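You operate a simulated robot arm through the tools that you are given. There is no shell and no other tool. Be economical: measure what you need, move in short steps, check, and stop when the job is done.

You run a simulated robot arm. Do the job below in one go: nothing can be reset, and whatever is moved stays where it is left.

Task
Put things in order on the side table. At the end: the green jar from the side table is in the yellow bowl; the yellow tub from the side table stands where the clear glass stood; the clear glass from the side table stands where the cream folded cloth stood; the cream folded cloth from the side table is on the brown spare saucer; whatever was shut is shut again. Leave all else as you found it, and nothing knocked over.

It is judged by the outcome, as a careful person would: the job done as asked, and still so three seconds after it is handed in. It fails if anything else is knocked over, pushed out of place, dropped, spilled or broken. Flat cloth is picked up by pressing the open fingertips on it (5 to 10 N) and closing them slowly along it; thin cloth reads only 2 to 8 mm in the jaws.

Robot
A 6-joint arm with a two-finger parallel gripper, fixed in place. Base frame: the origin is at the foot of the arm, x ahead of it, y to its left, z up; the work surface is at about z = 760. Readings come in mm, degrees, newtons and seconds.
With the tool pointing down near the work surface it reaches from about 240 to 640 mm from the base axis. Its first joint turns from -66.0 to 66.0 degrees. Payload 2.7 kg.
The TCP is the grasp point between the finger pads, 23 mm short of the fingertips. In the tool frame z runs along the fingers and y along their closing line. The gripper opens to 94 mm. The fingers are 38 mm wide and 10 mm thick; the gripper's body (54 by 96 mm) begins 39 mm behind the TCP.
Orientation is that of the tool frame in the base frame, as [roll, pitch, yaw] about the fixed x, y, z axes, in that order (R = Rz(yaw) Ry(pitch) Rx(roll)). With the fingers straight down and closing along the base's y, the tool's x points along the base's -x, its y along +y and its z along -z.

Tools
- The arm moves only by the tool jog_arm. Its argument "series" is a list of rows, each a list of 7 numbers: the turn, a rotation vector about the tool's x, y, z in degrees, then the shift along the tool's x, y, z in mm, then the finger opening in mm, from 0 to 94. In form: [[wx, wy, wz, tx, ty, tz, jaw], ...]. A call has 1 to 8 rows; each row shifts and turns the commanded pose from where the row before left it, along the tool's axes as they then stand. Each row takes 0.2 s and may step no farther than 50 mm and 8.6 degrees from the row before; otherwise, or with a gripper value out of range, the whole call is refused. Where a pose cannot be reached the arm comes as near as it can. A force on the tool above 40 N (or 10 N above the force at the start of the call, whichever is more), or a blocked arm, ends the call early, and 0.2 s more pass. Each finger travels about 45 mm/s and halts on what it meets, pressing with about 41 N; the grip force reading is that of the motor and also rises with nothing between the fingers. The clock runs only during rows and for 0.2 s after the last one: add rows that do not move to give the fingers time. It gives the time, the measured TCP pose, the force on the tool (base axes), the opening and the grip force at its end, in the units of the frame above (readings bear some noise).
- Cameras (640 x 400 px; columns grow to the right, rows downward): "scene" is fixed at [75.4, -441.6, 1377.3]; the picture's right is [0.73, -0.68, 0.00], its down [-0.45, -0.49, -0.75] and it looks along [0.51, 0.55, -0.66] (base axes); focal length 351 px, centre (320, 200). "wrist" rides on the gripper at [86, 16, -74] in the tool frame; the picture's right is [-0.18, 0.98, 0.00], its down [-0.58, -0.11, -0.81] and it looks along [-0.79, -0.15, 0.59] (tool axes); focal length 243 px, centre (320, 200). There is no depth. A picture from a camera that has moved, and an enlarged one, comes with that camera's place and axes in the base frame and with its lens. The place of the scene camera against the robot may be out by one fixed shift of up to 25 mm in any direction.
- grab_frame(camera): a new picture of that camera. No time passes.
- zoom(camera, box): a new picture of the part [left, top, right, bottom] of that camera's present view, enlarged. No time passes.
- finish_job(): hands the job in; it is judged then, once.

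Go step by step. Nothing tells you positions but the pictures and the camera data: compare them with the known pose of the tool, close in by small moves and look again before you grip or let go. The budget is 120 turns and 68 pictures, counting those below and the enlarged ones. Unless the task says otherwise, let go and move clear before handing in, and close with one line.

The tools are called after "Emit:" as name(argument=value, ...) on one line, values as JSON. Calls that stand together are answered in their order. jog_arm: Moves the arm, as the interface text tells. Its arguments: {"type":"object","properties":{"series":{"type":"array","items":{"type":"array","items":{"type":"number"}}}},"required":["series"]} The other tools are called the same way: grab_frame (camera) takes a picture; zoom (camera, box) takes an enlarged picture of a part of a camera's view; finish_job () hands the job in.

At the start:

```text
clock: 0.0
ee_pos: [314.7, 110.6, 1097.4]
orientation: [180.0, -0.1, -180.0]
ft_force: [-0.8, 0.4, 0.4]
width: 94.1
finger_force: 0.0
```

scene: 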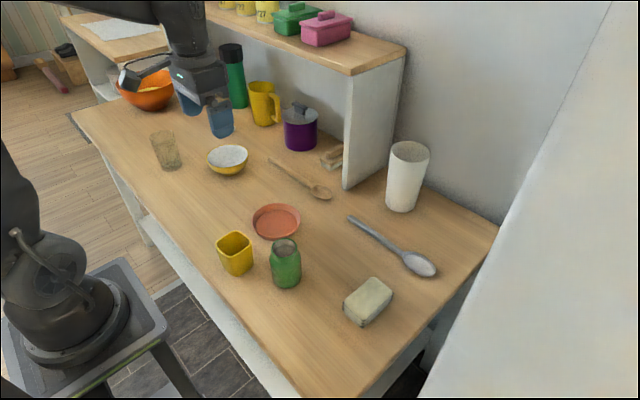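
wrist: 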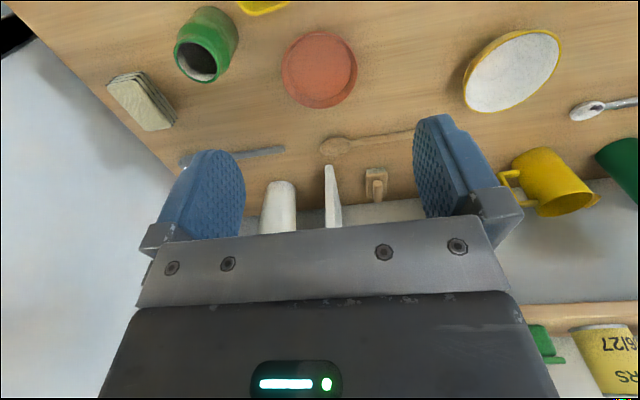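

I'll look closely at the table first, to identify each object and estimate where it stands.

Emit:
zoom(camera="scene", box=[100, 60, 300, 185])

Emit:
zoom(camera="scene", box=[200, 190, 440, 340])

```text
3.20 times, centred on (200, 122) of scene
camera zoom: at [75.4, -441.6, 1377.3], right [0.73, -0.68, 0.0], down [-0.45, -0.49, -0.75], along [0.51, 0.55, -0.66], focal length 1122 px, centre (704, 448)
```

zoom: 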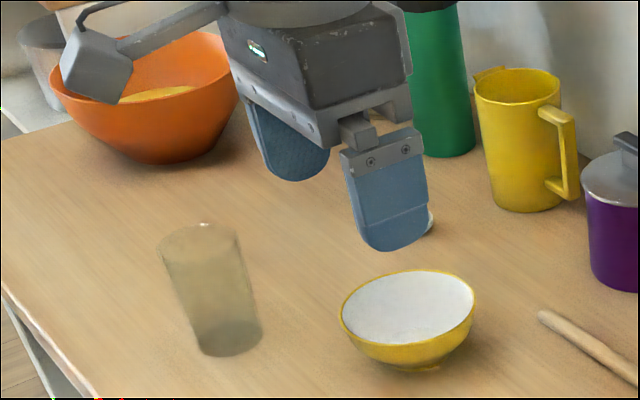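

```text
2.67 times, centred on (320, 265) of scene
camera zoom: at [75.4, -441.6, 1377.3], right [0.73, -0.68, 0.0], down [-0.45, -0.49, -0.75], along [0.51, 0.55, -0.66], focal length 935 px, centre (320, 27)
```

zoom: 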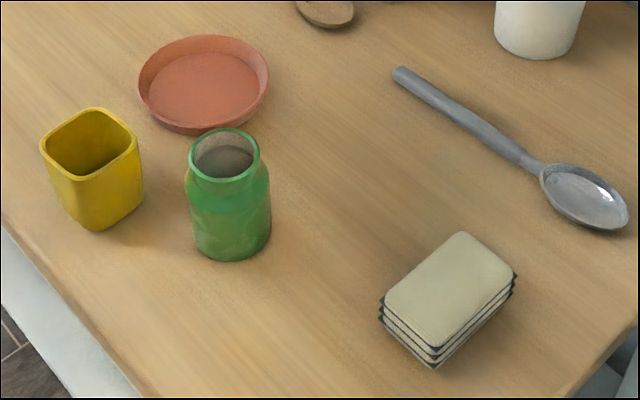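

The green jar is near (335, -60), the tub near (270, 40), the saucer near (415, 85), the bowl near (445, 360), the glass near (340, 500) and the cloth near (405, -220). I'll hover above the jar to measure it with the wrist camera.

Emit:
jog_arm(series=[[0, 0, 0, -5, -42, 24, 94], [0, 0, 0, -5, -42, 24, 94], [0, 0, 0, -5, -42, 24, 94], [0, 0, 0, -5, -42, 24, 94], [0, 0, 0, 0, 0, 0, 94]])

Emit:
grab_frame(camera="wrist")

Emit:
grab_frame(camera="scene")

```text
clock: 1.2
ee_pos: [332.0, -57.9, 1002.5]
orientation: [-180.0, -0.1, -179.9]
ft_force: [0.0, 1.2, 0.4]
width: 94.0
finger_force: 0.1
```

```text
63 pictures are left
camera wrist: at [246.7, -39.6, 1077.1], right [0.18, 0.98, 0.0], down [0.58, -0.11, 0.81], along [0.79, -0.15, -0.59], focal length 243 px, centre (320, 200)
```

wrist: 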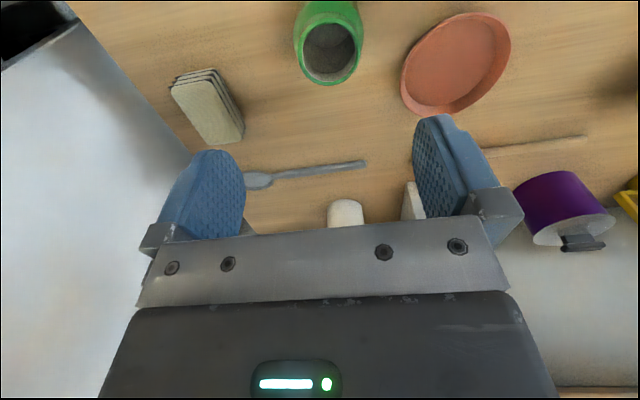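

```text
62 pictures are left
```

scene: 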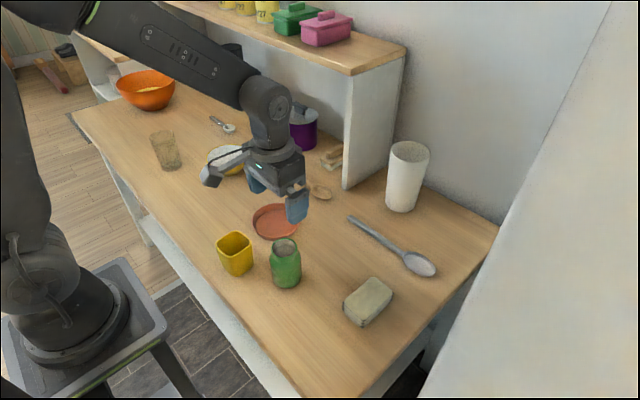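

The jar's rim centre reads about (334, -49). I'll go lower, staying above the rim, and check again.

Emit:
jog_arm(series=[[0, 0, 0, -1, 4, 40, 94], [0, 0, 0, -1, 4, 40, 94], [0, 0, 0, 0, 0, 0, 94]])

Emit:
grab_frame(camera="wrist")

Emit:
zoom(camera="scene", box=[200, 170, 360, 300])

```text
clock: 2.0
ee_pos: [338.4, -52.6, 921.9]
orientation: [-180.0, 0.1, 180.0]
ft_force: [0.5, 0.5, 0.5]
width: 94.2
finger_force: 0.1
```

```text
61 pictures are left
camera wrist: at [252.1, -34.7, 996.5], right [0.18, 0.98, 0.0], down [0.58, -0.11, 0.81], along [0.79, -0.15, -0.59], focal length 243 px, centre (320, 200)
```

wrist: 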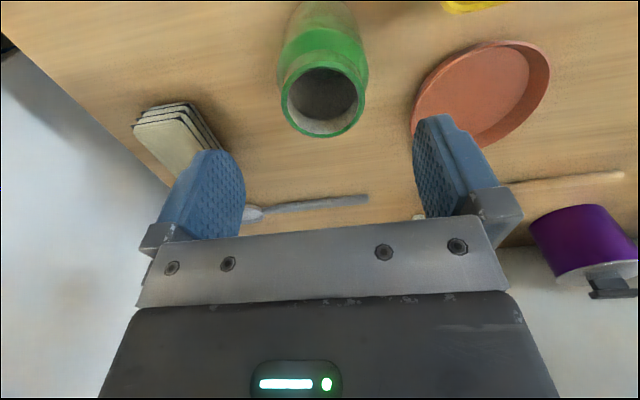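

```text
3.08 times, centred on (280, 235) of scene
camera zoom: at [75.4, -441.6, 1377.3], right [0.73, -0.68, 0.0], down [-0.45, -0.49, -0.75], along [0.51, 0.55, -0.66], focal length 1079 px, centre (443, 92)
```

zoom: 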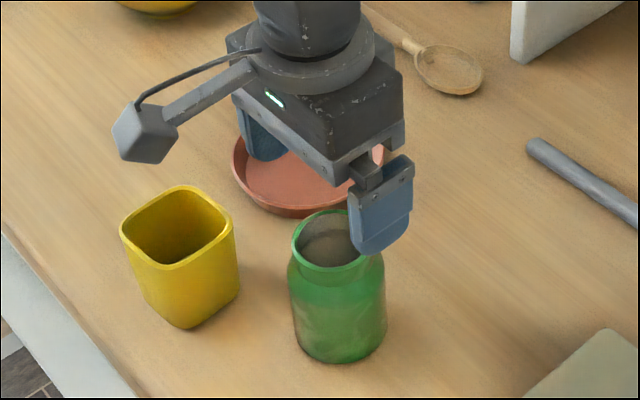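

The two wrist views put the jar axis at (332, -47) with its top at z = 865. I'll descend to z ≈ 836 with the open fingers around it and then close.

Emit:
jog_arm(series=[[0, 0, 0, 6, 5, 6, 94], [0, 0, 0, 0, 0, 40, 94], [0, 0, 0, 0, 0, 40, 94], [0, 0, 0, 0, 0, 0, 94]])

Emit:
grab_frame(camera="wrist")

```text
clock: 3.0
ee_pos: [329.2, -47.1, 835.2]
orientation: [-180.0, 0.1, 180.0]
ft_force: [0.0, 0.8, -0.3]
width: 94.1
finger_force: 0.0
```

```text
59 pictures are left
camera wrist: at [243.0, -29.8, 910.2], right [0.18, 0.98, 0.0], down [0.58, -0.11, 0.81], along [0.79, -0.15, -0.59], focal length 243 px, centre (320, 200)
```

wrist: 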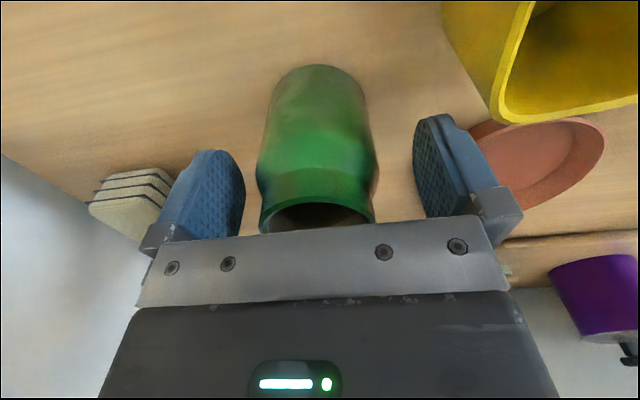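

Centred well, and the tub is clear. Closing now.

Emit:
jog_arm(series=[[0, 0, 0, 0, 0, 0, 80], [0, 0, 0, 0, 0, 0, 66], [0, 0, 0, 0, 0, 0, 54], [0, 0, 0, 0, 0, 0, 45], [0, 0, 0, 0, 0, 0, 45]])

```text
clock: 4.2
ee_pos: [328.4, -46.0, 836.2]
orientation: [180.0, 0.0, 180.0]
ft_force: [0.2, 0.0, -0.4]
width: 58.8
finger_force: 41.4
```

Held at 58.8 mm. I'll lift, carry it toward the bowl, and look before reaching it.

Emit:
jog_arm(series=[[0, 0, 0, 0, 0, 30, 45], [0, 0, 0, 0, 0, -30, 45]])

```text
clock: 4.5
ee_pos: [330.4, -47.4, 830.9]
orientation: [180.0, 0.5, 180.0]
ft_force: [-0.9, -1.7, 2.2]
width: 59.6
finger_force: 41.3
stopped in row 1: the force on the tool passed its limit (the readings are from after the stop); the commanded pose is now the measured one
```

That was my error: the first row went down instead of up. The force guard stopped it after about 5 mm, and the jar is still held (59.6 mm), so I'll lift slightly and check it.

Emit:
jog_arm(series=[[0, 0, 0, 0, 0, -10, 45], [0, -0.5, 0, 0, 0, -20, 45], [0, 0, 0, 0, 0, -40, 45], [0, 0, 0, 0, 0, -30, 45], [0, 0, 0, 0, 0, 0, 45]])

Emit:
grab_frame(camera="wrist")

Emit:
grab_frame(camera="scene")

```text
clock: 5.7
ee_pos: [332.2, -46.4, 929.6]
orientation: [180.0, 1.0, -180.0]
ft_force: [0.7, 0.0, -2.0]
width: 59.5
finger_force: 40.8
```

```text
58 pictures are left
camera wrist: at [244.9, -29.1, 1002.9], right [0.18, 0.98, 0.0], down [0.57, -0.11, 0.82], along [0.8, -0.15, -0.58], focal length 243 px, centre (320, 200)
```

wrist: 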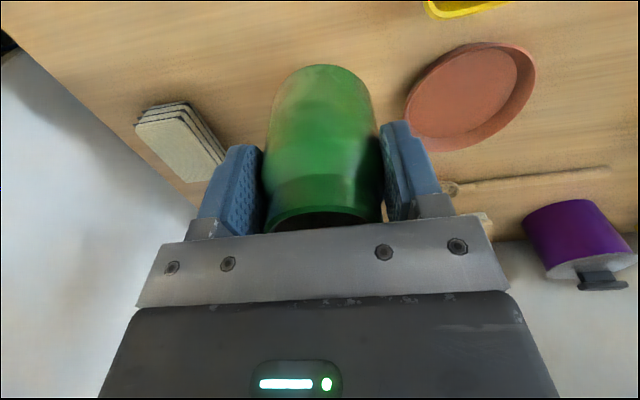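

```text
57 pictures are left
```

scene: 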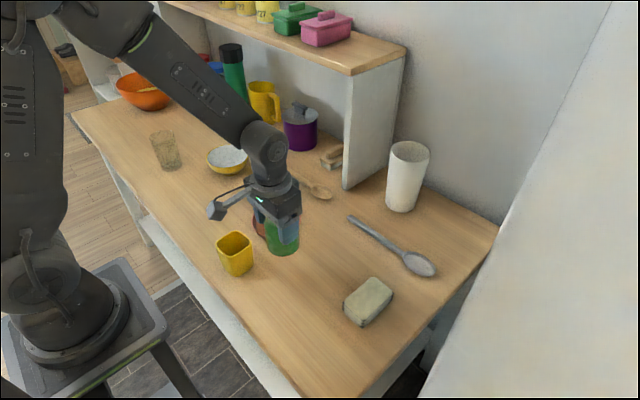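

The jar is secure and upright. I'll carry it toward the bowl and stop short to measure.

Emit:
jog_arm(series=[[0, 1, 0, -10, 41, 0, 45], [0, 0, 0, -10, 41, 0, 45], [0, 0, 0, -10, 41, 0, 45], [0, 0, 0, -10, 41, 0, 45], [0, 0, 0, -10, 41, 0, 45], [0, 0, 0, -10, 41, 0, 45], [0, 0, 0, -10, 41, 0, 45], [0, 0, 0, 0, 0, 0, 45]])

Emit:
grab_frame(camera="wrist")

Emit:
grab_frame(camera="scene")

```text
clock: 7.5
ee_pos: [399.0, 241.8, 928.0]
orientation: [-179.9, 0.0, -179.9]
ft_force: [0.1, 0.7, -3.7]
width: 59.5
finger_force: 40.8
```

```text
56 pictures are left
camera wrist: at [314.0, 258.2, 1003.6], right [0.18, 0.98, 0.0], down [0.58, -0.11, 0.81], along [0.79, -0.15, -0.59], focal length 243 px, centre (320, 200)
```

wrist: 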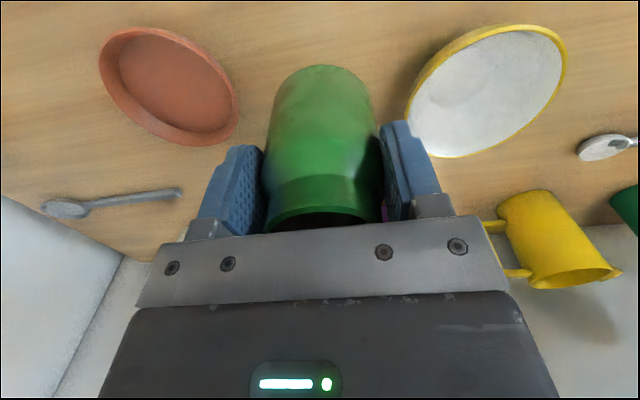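

```text
55 pictures are left
```

scene: 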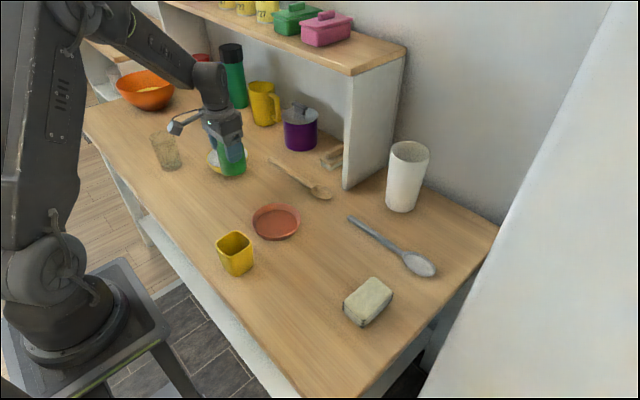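

The bowl's rim centre reads about (452, 379). I'll move over it, still well above the rim, and check that the jar is centred.

Emit:
jog_arm(series=[[0, 0, 0, -14, 35, 0, 45], [0, 0, 0, -13, 35, 0, 45], [0, 0, 0, -13, 35, 0, 45], [0, 0, 0, -13, 33, 0, 45], [0, 0, 0, 0, 0, 0, 45]])

Emit:
grab_frame(camera="wrist")

Emit:
zoom(camera="scene", box=[150, 80, 310, 200])

```text
clock: 8.7
ee_pos: [452.5, 379.6, 928.0]
orientation: [-180.0, 0.0, -180.0]
ft_force: [0.3, -0.1, -1.9]
width: 59.9
finger_force: 40.6
```

```text
54 pictures are left
camera wrist: at [367.7, 396.8, 1003.1], right [0.18, 0.98, 0.0], down [0.58, -0.11, 0.81], along [0.79, -0.15, -0.59], focal length 243 px, centre (320, 200)
```

wrist: 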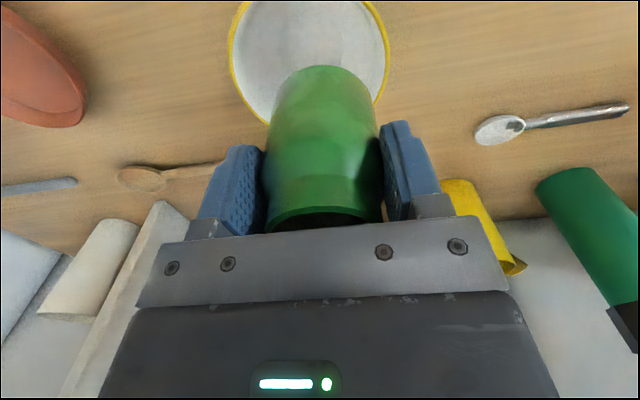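

```text
3.33 times, centred on (230, 140) of scene
camera zoom: at [75.4, -441.6, 1377.4], right [0.73, -0.68, 0.0], down [-0.45, -0.49, -0.75], along [0.51, 0.55, -0.66], focal length 1169 px, centre (620, 400)
```

zoom: 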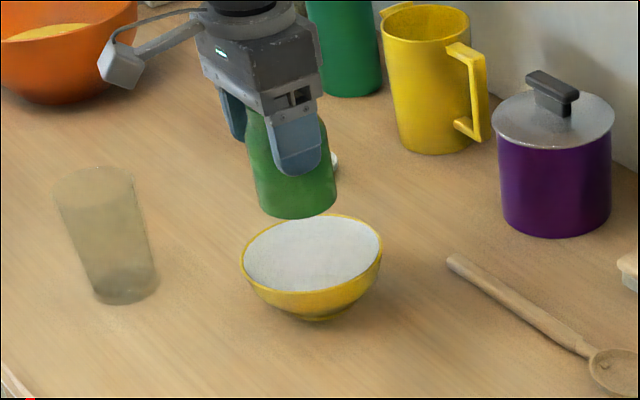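

The jar needs to shift about (-4, -7). I'll do that, lower partway, and look.

Emit:
jog_arm(series=[[0, 0, 0, 4.5, -7.5, 0, 45], [0, 0, 0, 0, 0, 25, 45], [0, 0, 0, 0, 0, 20, 45], [0, 0, 0, 0, 0, 0, 45]])

Emit:
zoom(camera="scene", box=[170, 90, 290, 190])

Emit:
grab_frame(camera="wrist")

```text
clock: 9.7
ee_pos: [449.3, 373.6, 886.0]
orientation: [180.0, 0.0, -179.9]
ft_force: [0.9, -0.4, -2.7]
width: 59.8
finger_force: 41.2
```

```text
4.00 times, centred on (230, 140) of scene
camera zoom: at [75.4, -441.6, 1377.4], right [0.73, -0.68, 0.0], down [-0.45, -0.49, -0.75], along [0.51, 0.55, -0.66], focal length 1402 px, centre (680, 440)
```

zoom: 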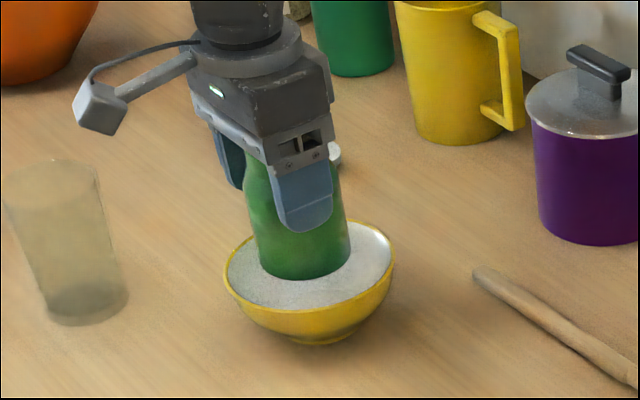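

```text
51 pictures are left
camera wrist: at [363.7, 389.1, 960.7], right [0.18, 0.98, 0.0], down [0.58, -0.11, 0.81], along [0.79, -0.15, -0.59], focal length 243 px, centre (320, 200)
```

wrist: 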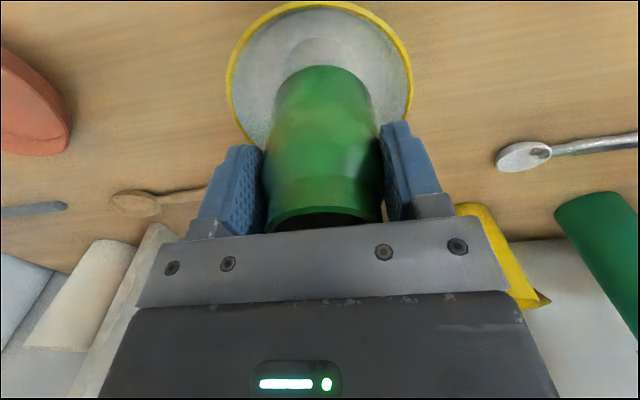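

The jar is centred to within about 2 mm. I'll lower until contact in small steps.

Emit:
jog_arm(series=[[0, 0, 0, 2, 0, 15, 45], [0, 0, 0, 0, 0, 12, 45], [0, 0, 0, 0, 0, 4, 45], [0, 0, 0, 0, 0, 3, 45], [0, 0, 0, 0, 0, 0, 45]])

```text
clock: 10.9
ee_pos: [446.5, 371.5, 851.3]
orientation: [-179.9, 0.0, 180.0]
ft_force: [0.1, -0.4, -2.6]
width: 59.6
finger_force: 40.5
```

Emit:
jog_arm(series=[[0, 0, 0, 0, 0, 2, 45], [0, 0, 0, 0, 0, 2, 45], [0, 0, 0, 0, 0, 2, 45], [0, 0, 0, 0, 0, 0, 45]])

Emit:
zoom(camera="scene", box=[170, 90, 290, 190])

```text
clock: 11.9
ee_pos: [447.0, 371.3, 844.5]
orientation: [-179.9, 0.0, -179.9]
ft_force: [-0.3, 1.0, -2.9]
width: 59.5
finger_force: 41.3
```

```text
4.00 times, centred on (230, 140) of scene
camera zoom: at [75.4, -441.6, 1377.4], right [0.73, -0.68, 0.0], down [-0.45, -0.49, -0.75], along [0.51, 0.55, -0.66], focal length 1402 px, centre (680, 440)
```

zoom: 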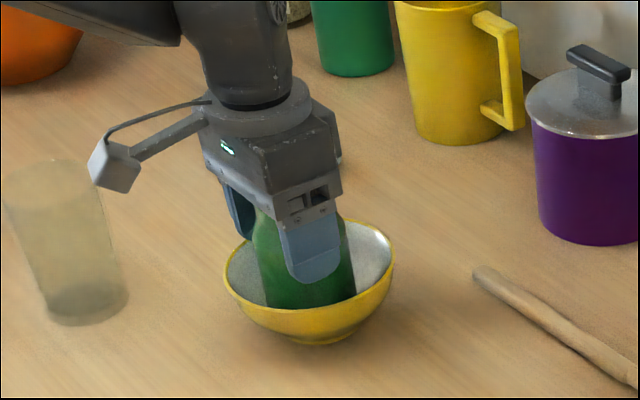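

No contact yet; the jar bottom is near z ≈ 773. I'll continue in small steps.

Emit:
jog_arm(series=[[0, 0, 0, 0, 0, 1.5, 45], [0, 0, 0, 0, 0, 0, 45], [0, 0, 0, 0, 0, 1.5, 45], [0, 0, 0, 0, 0, 0, 45]])

```text
clock: 12.9
ee_pos: [447.4, 369.2, 842.2]
orientation: [-180.0, 0.2, -179.9]
ft_force: [1.9, -1.1, -0.3]
width: 59.4
finger_force: 41.3
```

Emit:
jog_arm(series=[[0, 0, 0, 0, 0, 1, 45], [0, 0, 0, 0, 0, 0, 45]])

```text
clock: 13.5
ee_pos: [446.0, 370.4, 841.8]
orientation: [180.0, 0.0, 180.0]
ft_force: [3.2, 0.1, 2.5]
width: 59.6
finger_force: 40.6
```

There is contact with the bowl (about 5 N change). I'll open slowly and look.

Emit:
jog_arm(series=[[0, 0, 0, 0, 0, 0, 62], [0, 0, 0, 0, 0, 0, 68], [0, 0, 0, 0, 0, 0, 80], [0, 0, 0, 0, 0, 0, 90], [0, 0, 0, 0, 0, 0, 90]])

Emit:
grab_frame(camera="wrist")

```text
clock: 14.7
ee_pos: [445.3, 370.9, 842.4]
orientation: [-180.0, -0.1, 179.9]
ft_force: [-0.3, -0.2, -0.1]
width: 89.9
finger_force: 0.1
```

```text
49 pictures are left
camera wrist: at [360.2, 388.1, 916.0], right [0.18, 0.98, 0.0], down [0.58, -0.11, 0.81], along [0.79, -0.15, -0.59], focal length 243 px, centre (320, 200)
```

wrist: 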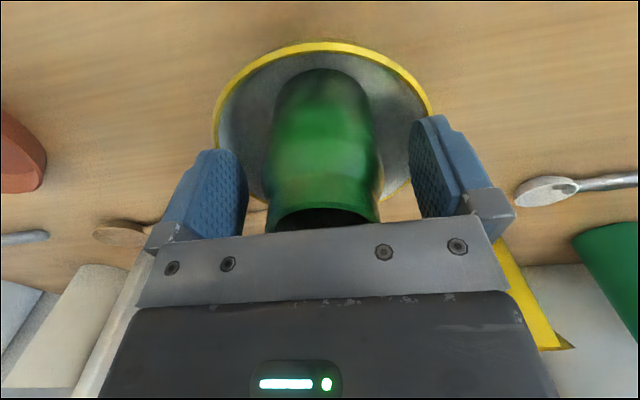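

The jar stands upright in the bowl. I'll rise straight up and head for the cloth.

Emit:
jog_arm(series=[[0, 0, 0, 0, 0, -40, 90], [0, 0, 0, 0, 0, -45, 90], [0, 0, 0, 0, 0, -45, 94], [0, 0, 0, 4, -49, 0, 94], [0, 0, 0, 4, -49, 0, 94], [0, 0, 0, 4, -49, 0, 94], [0, 0, 0, 4, -49, 0, 94], [0, 0, 0, 4, -49, 0, 94]])

Emit:
jog_arm(series=[[0, 0, 0, 4, -49, 0, 94], [0, 0, 0, 4, -49, 0, 94], [0, 0, 0, 4, -49, 0, 94], [0, 0, 0, 4, -49, 0, 94], [0, 0, 0, 4, -49, 0, 94], [0, 0, 0, 4, -49, 0, 94], [0, 0, 0, 0, -40, 20, 94], [0, 0, 0, 0, 0, 0, 94]])

Emit:
grab_frame(camera="wrist")

Emit:
grab_frame(camera="scene")

```text
clock: 16.5
ee_pos: [427.3, 125.6, 973.2]
orientation: [180.0, 0.0, -179.9]
ft_force: [0.0, 0.6, -1.1]
width: 93.9
finger_force: 0.0
```

```text
clock: 18.3
ee_pos: [399.4, -210.5, 953.8]
orientation: [-179.9, 0.0, 179.9]
ft_force: [-0.3, 1.0, -0.7]
width: 94.1
finger_force: 0.0
```

```text
48 pictures are left
camera wrist: at [312.9, -193.8, 1028.7], right [0.18, 0.98, 0.0], down [0.58, -0.11, 0.81], along [0.79, -0.15, -0.59], focal length 243 px, centre (320, 200)
```

wrist: 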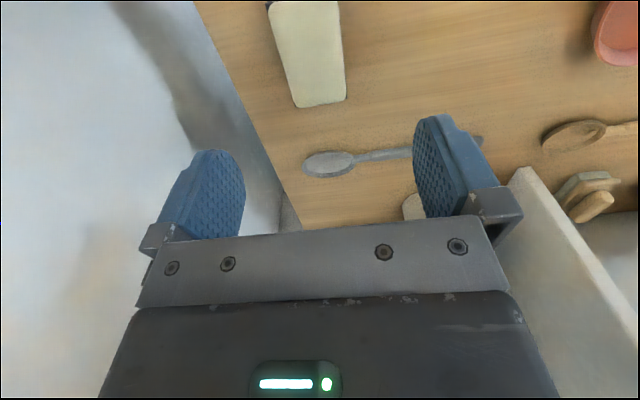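

```text
47 pictures are left
```

scene: 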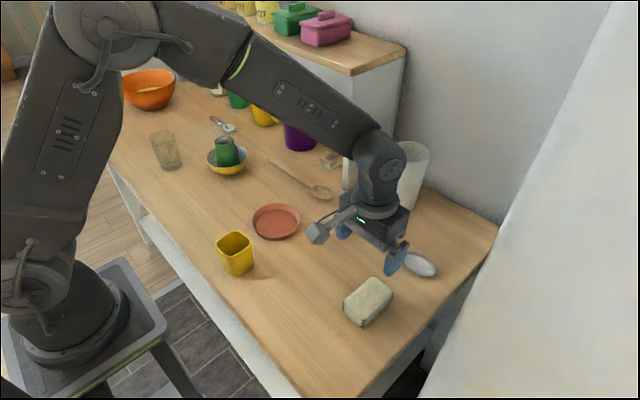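

The cloth block lies square to the base axes: about x 373–462, y -247 to -190, centred at (417, -219). I'll move over it, lower, and re-check.

Emit:
jog_arm(series=[[0, 0, 0, -17, -8.5, 30, 94], [0, 0, 0, 0, 0, 45, 94], [0, 0, 0, 0, 0, 35, 94], [0, 0, 0, 0, 0, 0, 94]])

Emit:
grab_frame(camera="wrist")

Emit:
zoom(camera="scene", box=[290, 220, 450, 340])

```text
clock: 19.3
ee_pos: [417.6, -218.4, 843.4]
orientation: [180.0, 0.0, 180.0]
ft_force: [-0.3, -0.5, -0.3]
width: 93.9
finger_force: 0.0
```

```text
46 pictures are left
camera wrist: at [332.4, -201.7, 918.4], right [0.18, 0.98, 0.0], down [0.58, -0.11, 0.81], along [0.79, -0.15, -0.59], focal length 243 px, centre (320, 200)
```

wrist: 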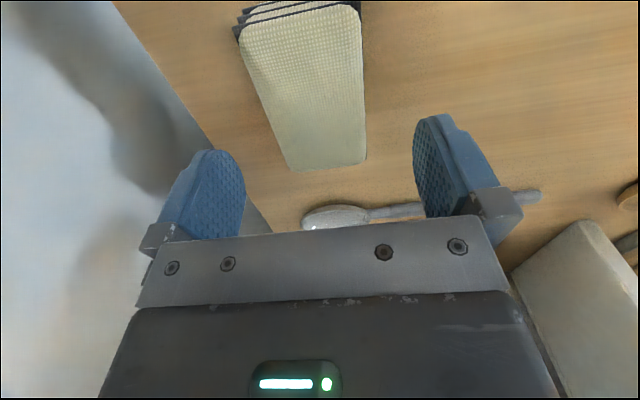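

```text
3.33 times, centred on (370, 280) of scene
camera zoom: at [75.4, -441.6, 1377.3], right [0.73, -0.68, 0.0], down [-0.45, -0.49, -0.75], along [0.51, 0.55, -0.66], focal length 1169 px, centre (153, -67)
```

zoom: 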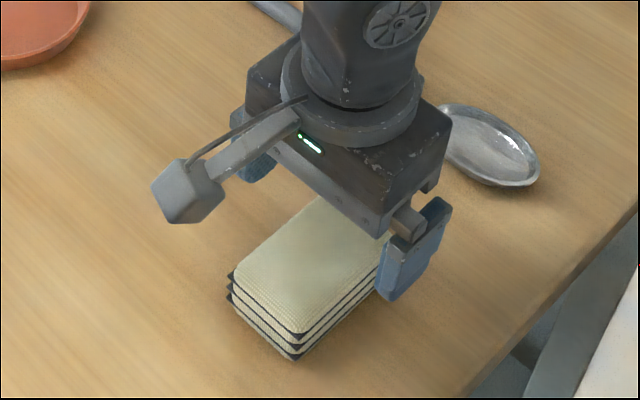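

The cloth block is about 88 × 54 × 35 mm, centred near (411, -219). I'll straddle it and go down to just above the table.

Emit:
jog_arm(series=[[0, 0, 0, 6, -0.5, 20, 94], [0, 0, 0, 0, 0, 20, 94], [0, 0, 0, 0, 0, 12, 94], [0, 0, 0, 0, 0, 4, 94], [0, 0, 0, 0, 0, 0, 94]])

Emit:
grab_frame(camera="wrist")

```text
clock: 20.5
ee_pos: [413.1, -217.2, 786.9]
orientation: [180.0, 0.1, 180.0]
ft_force: [1.2, 0.2, 0.6]
width: 94.0
finger_force: 0.0
```

```text
44 pictures are left
camera wrist: at [327.6, -200.5, 861.2], right [0.18, 0.98, 0.0], down [0.58, -0.11, 0.81], along [0.79, -0.15, -0.59], focal length 243 px, centre (320, 200)
```

wrist: 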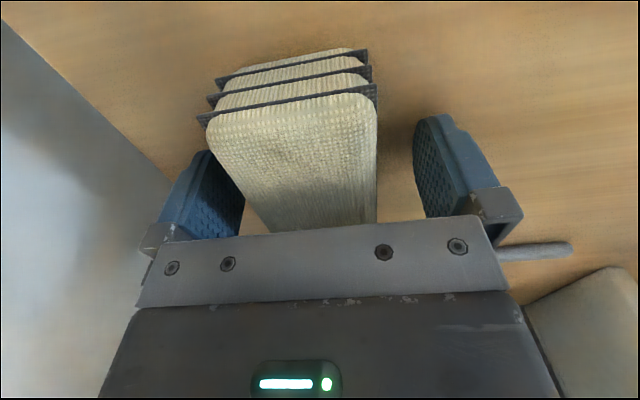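

The cloth is between the fingers and centred. I'll close gently in steps.

Emit:
jog_arm(series=[[0, 0, 0, 0, 0, 0, 80], [0, 0, 0, 0, 0, 0, 68], [0, 0, 0, 0, 0, 0, 58], [0, 0, 0, 0, 0, 0, 50], [0, 0, 0, 0, 0, 0, 46], [0, 0, 0, 0, 0, 0, 46]])

Emit:
grab_frame(camera="wrist")

```text
clock: 21.9
ee_pos: [412.1, -217.9, 784.7]
orientation: [-180.0, 0.0, -179.9]
ft_force: [-0.9, 0.4, 1.5]
width: 54.0
finger_force: 41.4
```

```text
43 pictures are left
camera wrist: at [327.7, -200.5, 861.4], right [0.18, 0.98, 0.0], down [0.58, -0.11, 0.81], along [0.79, -0.15, -0.59], focal length 243 px, centre (320, 200)
```

wrist: 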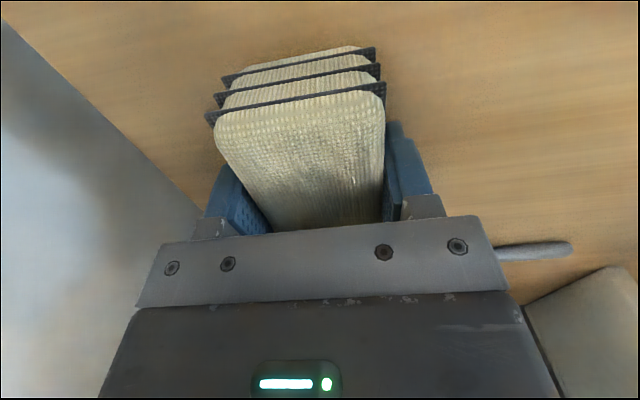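

The block is gripped at 54 mm. I'll lift it and carry it above the saucer, estimated at (414, 94).

Emit:
jog_arm(series=[[0, 0, 0, 0, 0, -20, 46], [0, 0, 0, 0, 0, -40, 46], [0, 0, 0, 0, 0, -40, 46], [0, 0, 0, 0, 45, 0, 46], [0, 0, 0, 0, 45, 0, 46], [0, 0, 0, 0, 45, 0, 46], [0, 0, 0, 0, 45, 0, 46], [0, 0, 0, 0, 0, 0, 46]])

Emit:
grab_frame(camera="wrist")

```text
clock: 23.7
ee_pos: [414.7, -37.9, 884.6]
orientation: [-180.0, 0.1, 180.0]
ft_force: [0.2, 0.0, -0.5]
width: 54.3
finger_force: 41.3
```

```text
42 pictures are left
camera wrist: at [329.6, -21.7, 959.0], right [0.18, 0.98, 0.0], down [0.58, -0.11, 0.81], along [0.79, -0.15, -0.59], focal length 243 px, centre (320, 200)
```

wrist: 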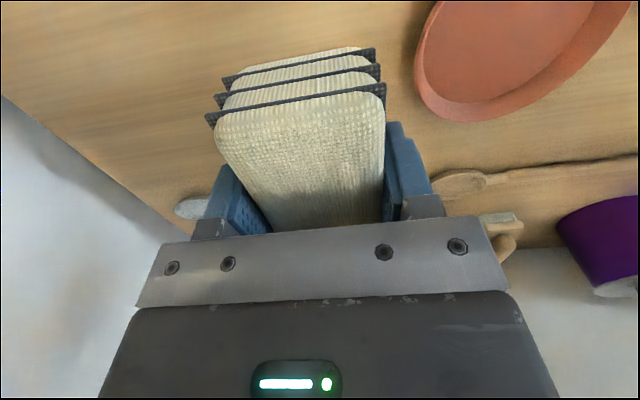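

Emit:
jog_arm(series=[[0, 0, 0, 0, 44, 0, 46], [0, 0, 0, 0, 44, 0, 46], [0, 0, 0, 0, 44, 0, 46], [0, 0, 0, 0, 0, 0, 46]])

Emit:
grab_frame(camera="wrist")

Emit:
zoom(camera="scene", box=[200, 140, 360, 260])

```text
clock: 24.7
ee_pos: [412.2, 95.7, 883.4]
orientation: [180.0, 0.0, 179.9]
ft_force: [-0.1, -0.1, -0.2]
width: 54.0
finger_force: 41.3
```

```text
41 pictures are left
camera wrist: at [327.2, 112.0, 958.0], right [0.18, 0.98, 0.0], down [0.58, -0.11, 0.81], along [0.79, -0.15, -0.59], focal length 243 px, centre (320, 200)
```

wrist: 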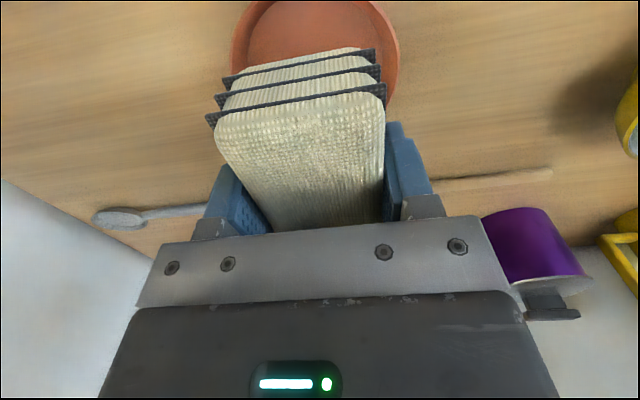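

```text
3.33 times, centred on (280, 200) of scene
camera zoom: at [75.4, -441.6, 1377.3], right [0.73, -0.68, 0.0], down [-0.45, -0.49, -0.75], along [0.51, 0.55, -0.66], focal length 1169 px, centre (453, 200)
```

zoom: 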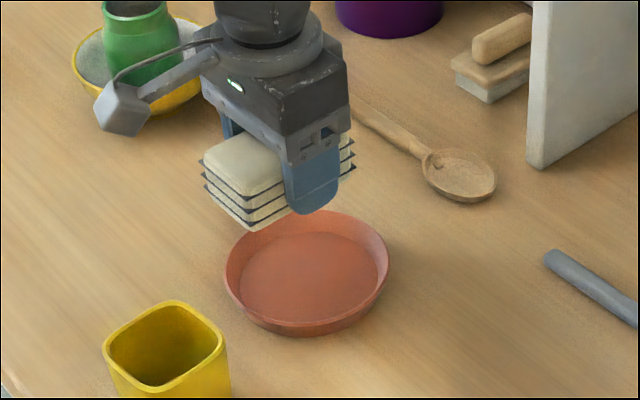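

The saucer centre combines to about (409, 94). I'll lower partway and check with both cameras.

Emit:
jog_arm(series=[[0, 0, 0, 3, -1.5, 25, 46], [0, 0, 0, 0, 0, 25, 46], [0, 0, 0, 0, 0, 15, 46], [0, 0, 0, 0, 0, 0, 46]])

Emit:
grab_frame(camera="wrist")

Emit:
zoom(camera="scene", box=[220, 170, 340, 260])

```text
clock: 25.7
ee_pos: [411.5, 92.1, 817.1]
orientation: [180.0, 0.0, -180.0]
ft_force: [0.4, 0.1, -0.9]
width: 54.2
finger_force: 41.2
```

```text
39 pictures are left
camera wrist: at [326.2, 109.1, 891.9], right [0.18, 0.98, 0.0], down [0.58, -0.11, 0.81], along [0.79, -0.15, -0.59], focal length 243 px, centre (320, 200)
```

wrist: 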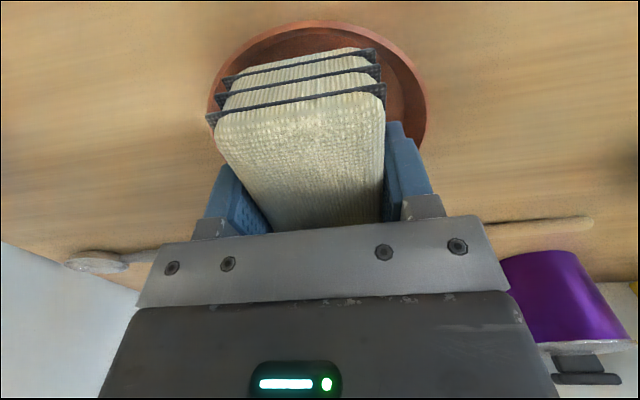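

```text
4.44 times, centred on (280, 215) of scene
camera zoom: at [75.4, -441.6, 1377.3], right [0.73, -0.68, 0.0], down [-0.45, -0.49, -0.75], along [0.51, 0.55, -0.66], focal length 1558 px, centre (498, 133)
```

zoom: 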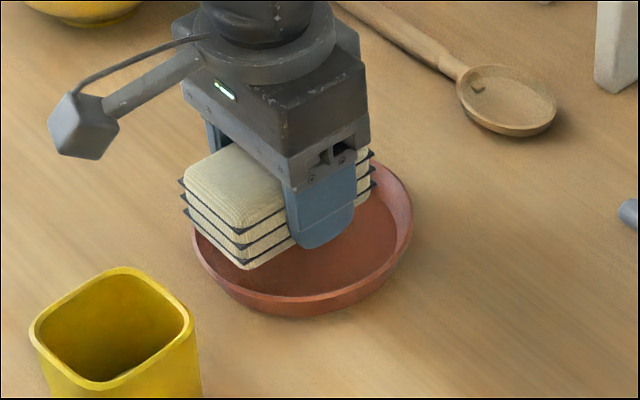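

Near and far rim points in the earlier wrist views give a saucer centre near (416, 92), so I'll nudge +5 mm in x and lower in small steps.

Emit:
jog_arm(series=[[0, 0, 0, -5.5, -1, 8, 46], [0, 0, 0, 0, 0, 8, 46], [0, 0, 0, 0, 0, 2, 46], [0, 0, 0, 0, 0, 2, 46], [0, 0, 0, 0, 0, 0, 46]])

Emit:
zoom(camera="scene", box=[220, 170, 340, 260])

```text
clock: 26.9
ee_pos: [416.9, 92.8, 801.9]
orientation: [180.0, 0.4, -180.0]
ft_force: [9.6, -5.6, 34.5]
width: 54.4
finger_force: 41.2
```

```text
4.44 times, centred on (280, 215) of scene
camera zoom: at [75.2, -441.8, 1377.3], right [0.73, -0.68, 0.0], down [-0.45, -0.49, -0.75], along [0.51, 0.55, -0.66], focal length 1558 px, centre (498, 133)
```

zoom: 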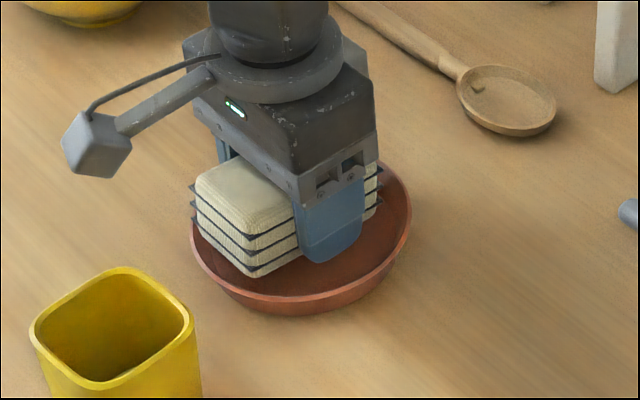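

The cloth touched something at z ≈ 802, probably a corner on the saucer rim. I'll lift it a little and inspect the fit.

Emit:
jog_arm(series=[[0, 0, 0, 0, 0, -4, 46], [0, 0, 0, 0, 0, 0, 46]])

Emit:
zoom(camera="wrist", box=[190, 10, 450, 172])

Emit:
zoom(camera="scene", box=[250, 185, 310, 235])

```text
clock: 27.5
ee_pos: [411.1, 93.7, 801.2]
orientation: [-179.9, -0.5, 179.9]
ft_force: [0.0, -0.4, 0.2]
width: 54.2
finger_force: 40.7
```

```text
2.46 times, centred on (320, 91) of wrist
camera zoom: at [327.1, 110.0, 877.4], right [0.18, 0.98, 0.0], down [0.59, -0.11, 0.8], along [0.79, -0.15, -0.6], focal length 597 px, centre (320, 468)
```

zoom: 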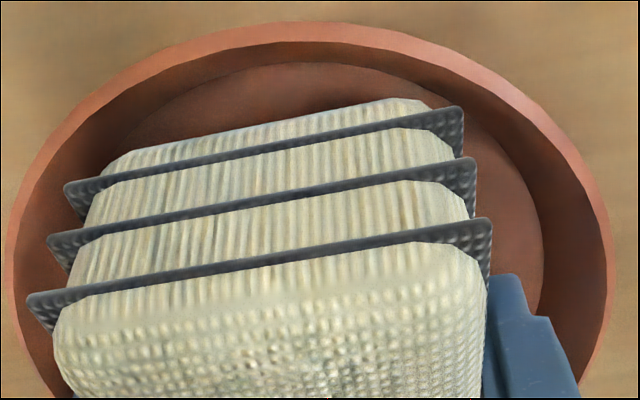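

```text
8.00 times, centred on (280, 210) of scene
camera zoom: at [75.4, -441.6, 1377.3], right [0.73, -0.68, 0.0], down [-0.45, -0.49, -0.75], along [0.51, 0.55, -0.66], focal length 2805 px, centre (640, 120)
```

zoom: 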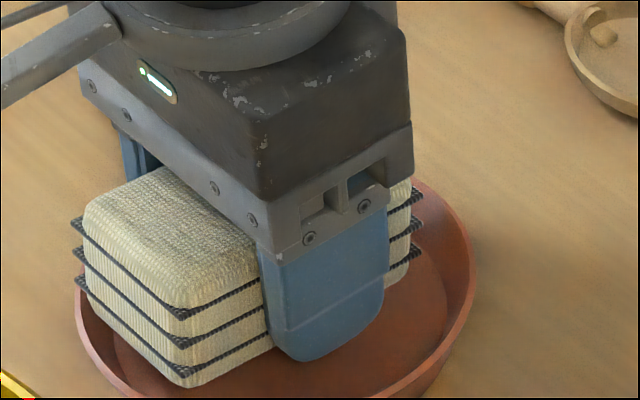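

The cloth is about 2 mm short in x, and its corners nearly match the saucer floor. I'll shift and lower in small steps until light contact.

Emit:
jog_arm(series=[[0, 0, 0, -2.5, 0, 0, 46], [0, 0, 0, 0, 0, 1.5, 46], [0, 0, 0, 0, 0, 1.5, 46], [0, 0, 0, 0, 0, 0, 46]])

```text
clock: 28.5
ee_pos: [419.7, 92.5, 802.0]
orientation: [179.9, -0.1, -179.9]
ft_force: [-3.6, 0.3, 7.9]
width: 54.3
finger_force: 41.1
```

Emit:
zoom(camera="wrist", box=[190, 10, 450, 172])

Emit:
zoom(camera="scene", box=[240, 180, 320, 245])

```text
2.46 times, centred on (320, 91) of wrist
camera zoom: at [333.2, 109.1, 876.2], right [0.18, 0.98, 0.0], down [0.58, -0.11, 0.81], along [0.79, -0.15, -0.59], focal length 597 px, centre (320, 468)
```

zoom: 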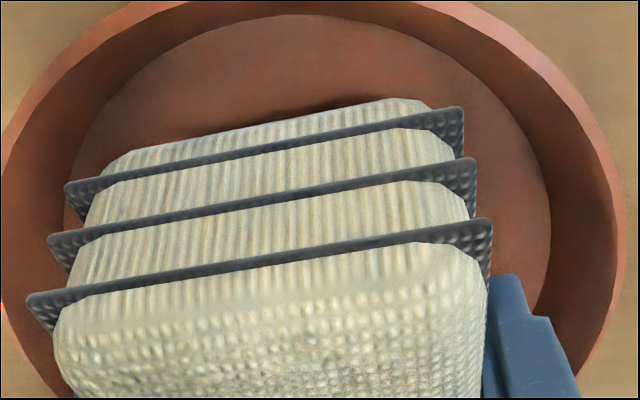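

```text
6.15 times, centred on (280, 212) of scene
camera zoom: at [75.2, -441.6, 1377.3], right [0.73, -0.68, 0.0], down [-0.45, -0.49, -0.75], along [0.51, 0.55, -0.66], focal length 2158 px, centre (566, 123)
```

zoom: 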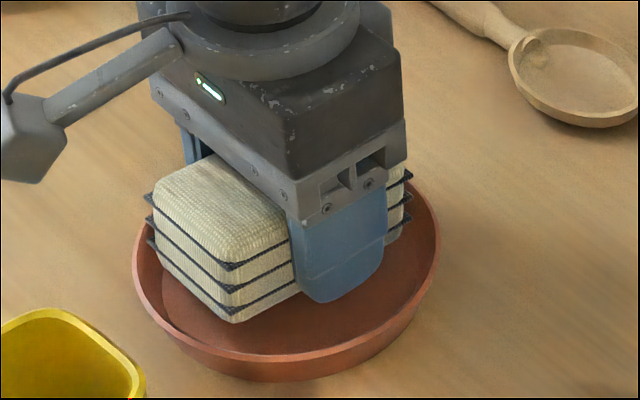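

Now it sits about 4 mm too far in +x, since the saucer floor centre reads (415, 93). I'll lift, correct, and re-read.

Emit:
jog_arm(series=[[0, 0, 0, 0, 0, -6, 46], [0, 0, 0, 3, 0, 0, 46], [0, 0, 0, 0, 0, 0, 46], [0, 0, 0, 0, 0, 0, 46]])

```text
clock: 29.5
ee_pos: [415.2, 93.0, 807.6]
orientation: [179.9, 0.1, -180.0]
ft_force: [0.3, -0.1, -0.6]
width: 54.5
finger_force: 40.8
```

Emit:
jog_arm(series=[[0, 0, 0, 0, 0, 4, 46], [0, 0, 0, 0, 0, 2, 46], [0, 0, 0, 0, 0, 0, 46]])

```text
clock: 30.3
ee_pos: [415.8, 91.5, 801.4]
orientation: [179.9, 0.0, -179.9]
ft_force: [-3.9, -0.9, 19.8]
width: 54.1
finger_force: 40.9
```

Contact comes at the same height regardless of x, so the cloth is seated. I'll ease off and release gently.

Emit:
jog_arm(series=[[0, 0, 0, 0, 0, -1, 46], [0, 0, 0, 0, 0, 0, 50], [0, 0, 0, 0, 0, 0, 56], [0, 0, 0, 0, 0, 0, 60], [0, 0, 0, 0, 0, 0, 66], [0, 0, 0, 0, 0, 0, 66]])

Emit:
grab_frame(camera="wrist")

Emit:
zoom(camera="scene", box=[240, 180, 320, 245])

```text
clock: 31.7
ee_pos: [414.9, 91.5, 801.7]
orientation: [-180.0, 0.0, 179.9]
ft_force: [0.4, -0.8, 0.2]
width: 66.1
finger_force: 0.0
```

```text
32 pictures are left
camera wrist: at [329.5, 109.5, 876.7], right [0.18, 0.98, 0.0], down [0.58, -0.11, 0.81], along [0.79, -0.15, -0.59], focal length 243 px, centre (320, 200)
```

wrist: 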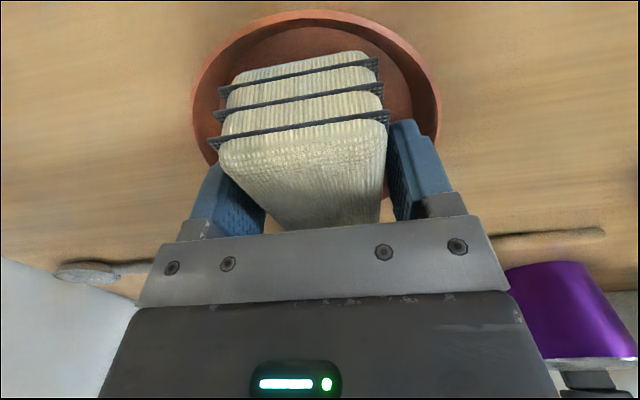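

```text
6.15 times, centred on (280, 212) of scene
camera zoom: at [75.4, -441.6, 1377.3], right [0.73, -0.68, 0.0], down [-0.45, -0.49, -0.75], along [0.51, 0.55, -0.66], focal length 2158 px, centre (566, 123)
```

zoom: 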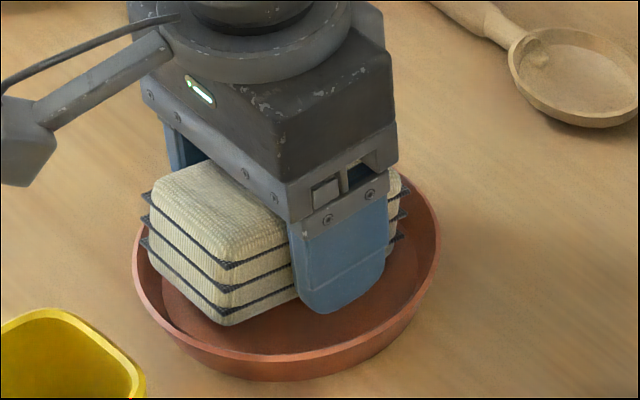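

The cloth rests level in the saucer. I'll rise and head to the glass.

Emit:
jog_arm(series=[[0, 0, 0, 0, 0, -10, 66], [0, 0, 0, 0, 0, -30, 66], [0, 0, 0, 0, 0, -45, 80], [0, 0, 0, 0, 0, -45, 94], [0, 0, 0, 0, 0, -40, 94], [0, 0, 0, 9, 47, 0, 94], [0, 0, 0, 9, 47, 0, 94], [0, 0, 0, 9, 47, 0, 94]])

Emit:
jog_arm(series=[[0, 0, 0, 9, 47, 0, 94], [0, 0, 0, 9, 47, 0, 94], [0, 0, 0, 9, 47, 0, 94], [0, 0, 0, 9, 47, 0, 94], [0, 0, 0, 9, 40, 0, 94], [0, 0, 0, 0, 0, 0, 94]])

Emit:
grab_frame(camera="wrist")

Emit:
grab_frame(camera="scene")

```text
clock: 33.5
ee_pos: [387.0, 233.2, 973.6]
orientation: [-180.0, -0.2, 180.0]
ft_force: [-0.1, 0.0, 0.0]
width: 94.1
finger_force: 0.0
```

```text
clock: 34.9
ee_pos: [338.5, 457.3, 972.8]
orientation: [179.9, 0.0, 180.0]
ft_force: [0.0, 0.9, 0.1]
width: 94.1
finger_force: 0.2
```

```text
30 pictures are left
camera wrist: at [252.6, 475.0, 1046.9], right [0.18, 0.98, 0.0], down [0.58, -0.11, 0.81], along [0.79, -0.15, -0.59], focal length 243 px, centre (320, 200)
```

wrist: 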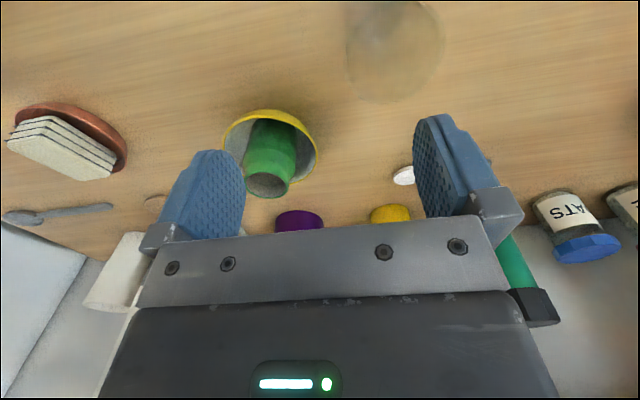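

```text
29 pictures are left
```

scene: 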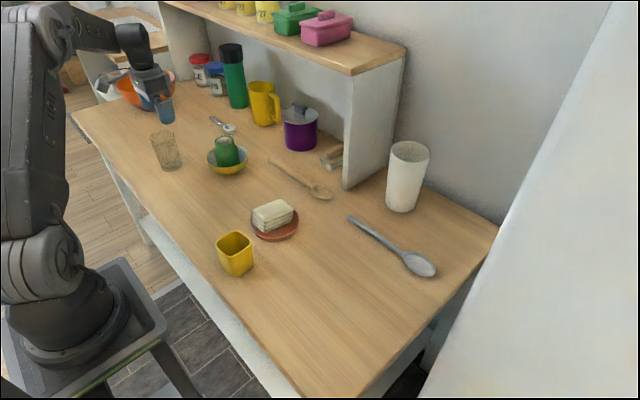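

The glass shows faintly at about column 395. I'll zoom in.

Emit:
zoom(camera="wrist", box=[300, 0, 500, 125])

```text
3.20 times, centred on (400, 62) of wrist
camera zoom: at [252.6, 475.0, 1046.9], right [0.18, 0.98, 0.0], down [0.58, -0.11, 0.81], along [0.79, -0.15, -0.59], focal length 776 px, centre (64, 640)
```

zoom: 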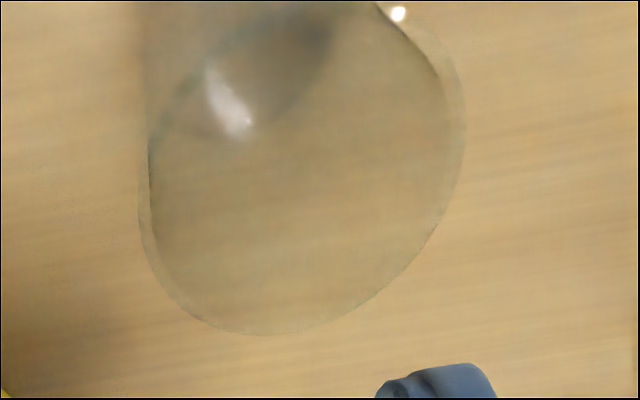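

The glass rim centre is about (331, 506), diameter about 65 mm. I'll move above it, fingertips still clear of the rim, and look again.

Emit:
jog_arm(series=[[0, 0, 0, 3, 25, 10, 94], [0, 0, 0, 4, 23, 28, 94], [0, 0, 0, 0, 0, 0, 94], [0, 0, 0, 0, 0, 0, 94]])

Emit:
zoom(camera="wrist", box=[200, 0, 440, 150])

Emit:
zoom(camera="scene", box=[110, 80, 230, 180])

```text
clock: 35.9
ee_pos: [331.9, 508.1, 936.5]
orientation: [-179.9, 0.0, 180.0]
ft_force: [0.6, -0.4, -0.1]
width: 94.0
finger_force: 0.0
```

```text
2.67 times, centred on (320, 75) of wrist
camera zoom: at [248.3, 524.8, 1010.5], right [0.18, 0.98, 0.0], down [0.58, -0.11, 0.81], along [0.79, -0.15, -0.59], focal length 647 px, centre (320, 533)
```

zoom: 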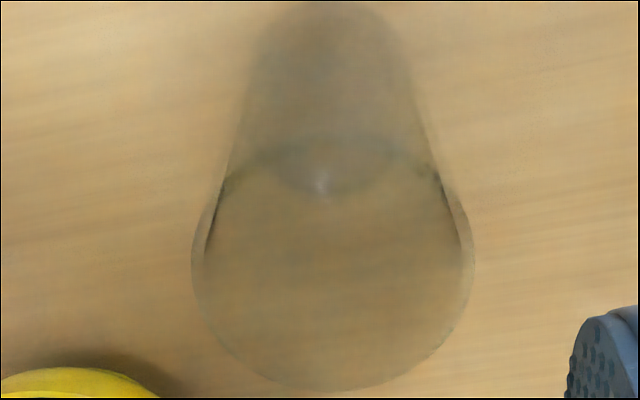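

```text
4.00 times, centred on (170, 130) of scene
camera zoom: at [75.4, -441.6, 1377.3], right [0.73, -0.68, 0.0], down [-0.45, -0.49, -0.75], along [0.51, 0.55, -0.66], focal length 1402 px, centre (920, 480)
```

zoom: 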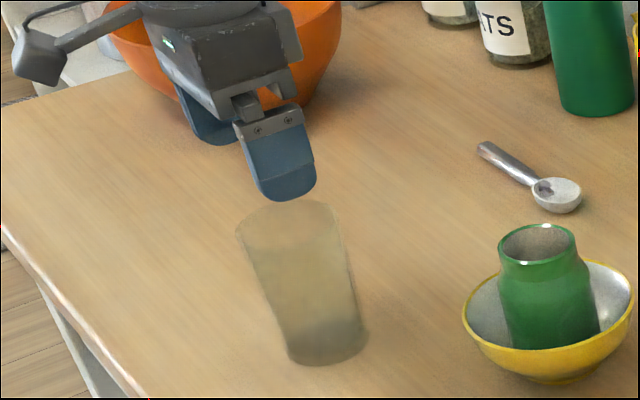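

The glass axis is at about (337, 509), top z ≈ 868. I'll shift +5.5 mm in x and descend to z ≈ 838.

Emit:
jog_arm(series=[[0, 0, 0, -5.5, 1, 20, 94], [0, 0, 0, 0, 0, 40, 94], [0, 0, 0, 0, 0, 37, 94], [0, 0, 0, 0, 0, 0, 94], [0, 0, 0, 0, 0, 0, 94]])

Emit:
grab_frame(camera="wrist")

```text
clock: 37.1
ee_pos: [338.5, 509.8, 841.1]
orientation: [-180.0, 0.0, 180.0]
ft_force: [0.3, -0.3, -0.7]
width: 94.1
finger_force: 0.0
```

```text
25 pictures are left
camera wrist: at [253.0, 526.5, 915.2], right [0.18, 0.98, 0.0], down [0.58, -0.11, 0.81], along [0.79, -0.15, -0.59], focal length 243 px, centre (320, 200)
```

wrist: 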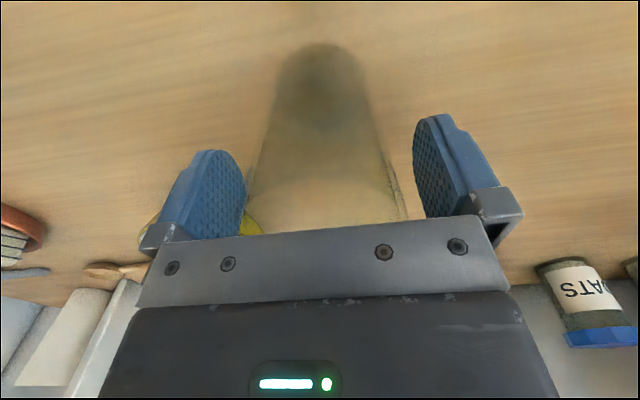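

The glass is centred between the fingers. Closing gently.

Emit:
jog_arm(series=[[0, 0, 0, 0, 0, 0, 80], [0, 0, 0, 0, 0, 0, 70], [0, 0, 0, 0, 0, 0, 62], [0, 0, 0, 0, 0, 0, 56], [0, 0, 0, 0, 0, 0, 56]])

```text
clock: 38.3
ee_pos: [338.0, 510.4, 841.9]
orientation: [-180.0, 0.0, 179.9]
ft_force: [0.8, 1.1, 0.3]
width: 67.7
finger_force: 41.1
```

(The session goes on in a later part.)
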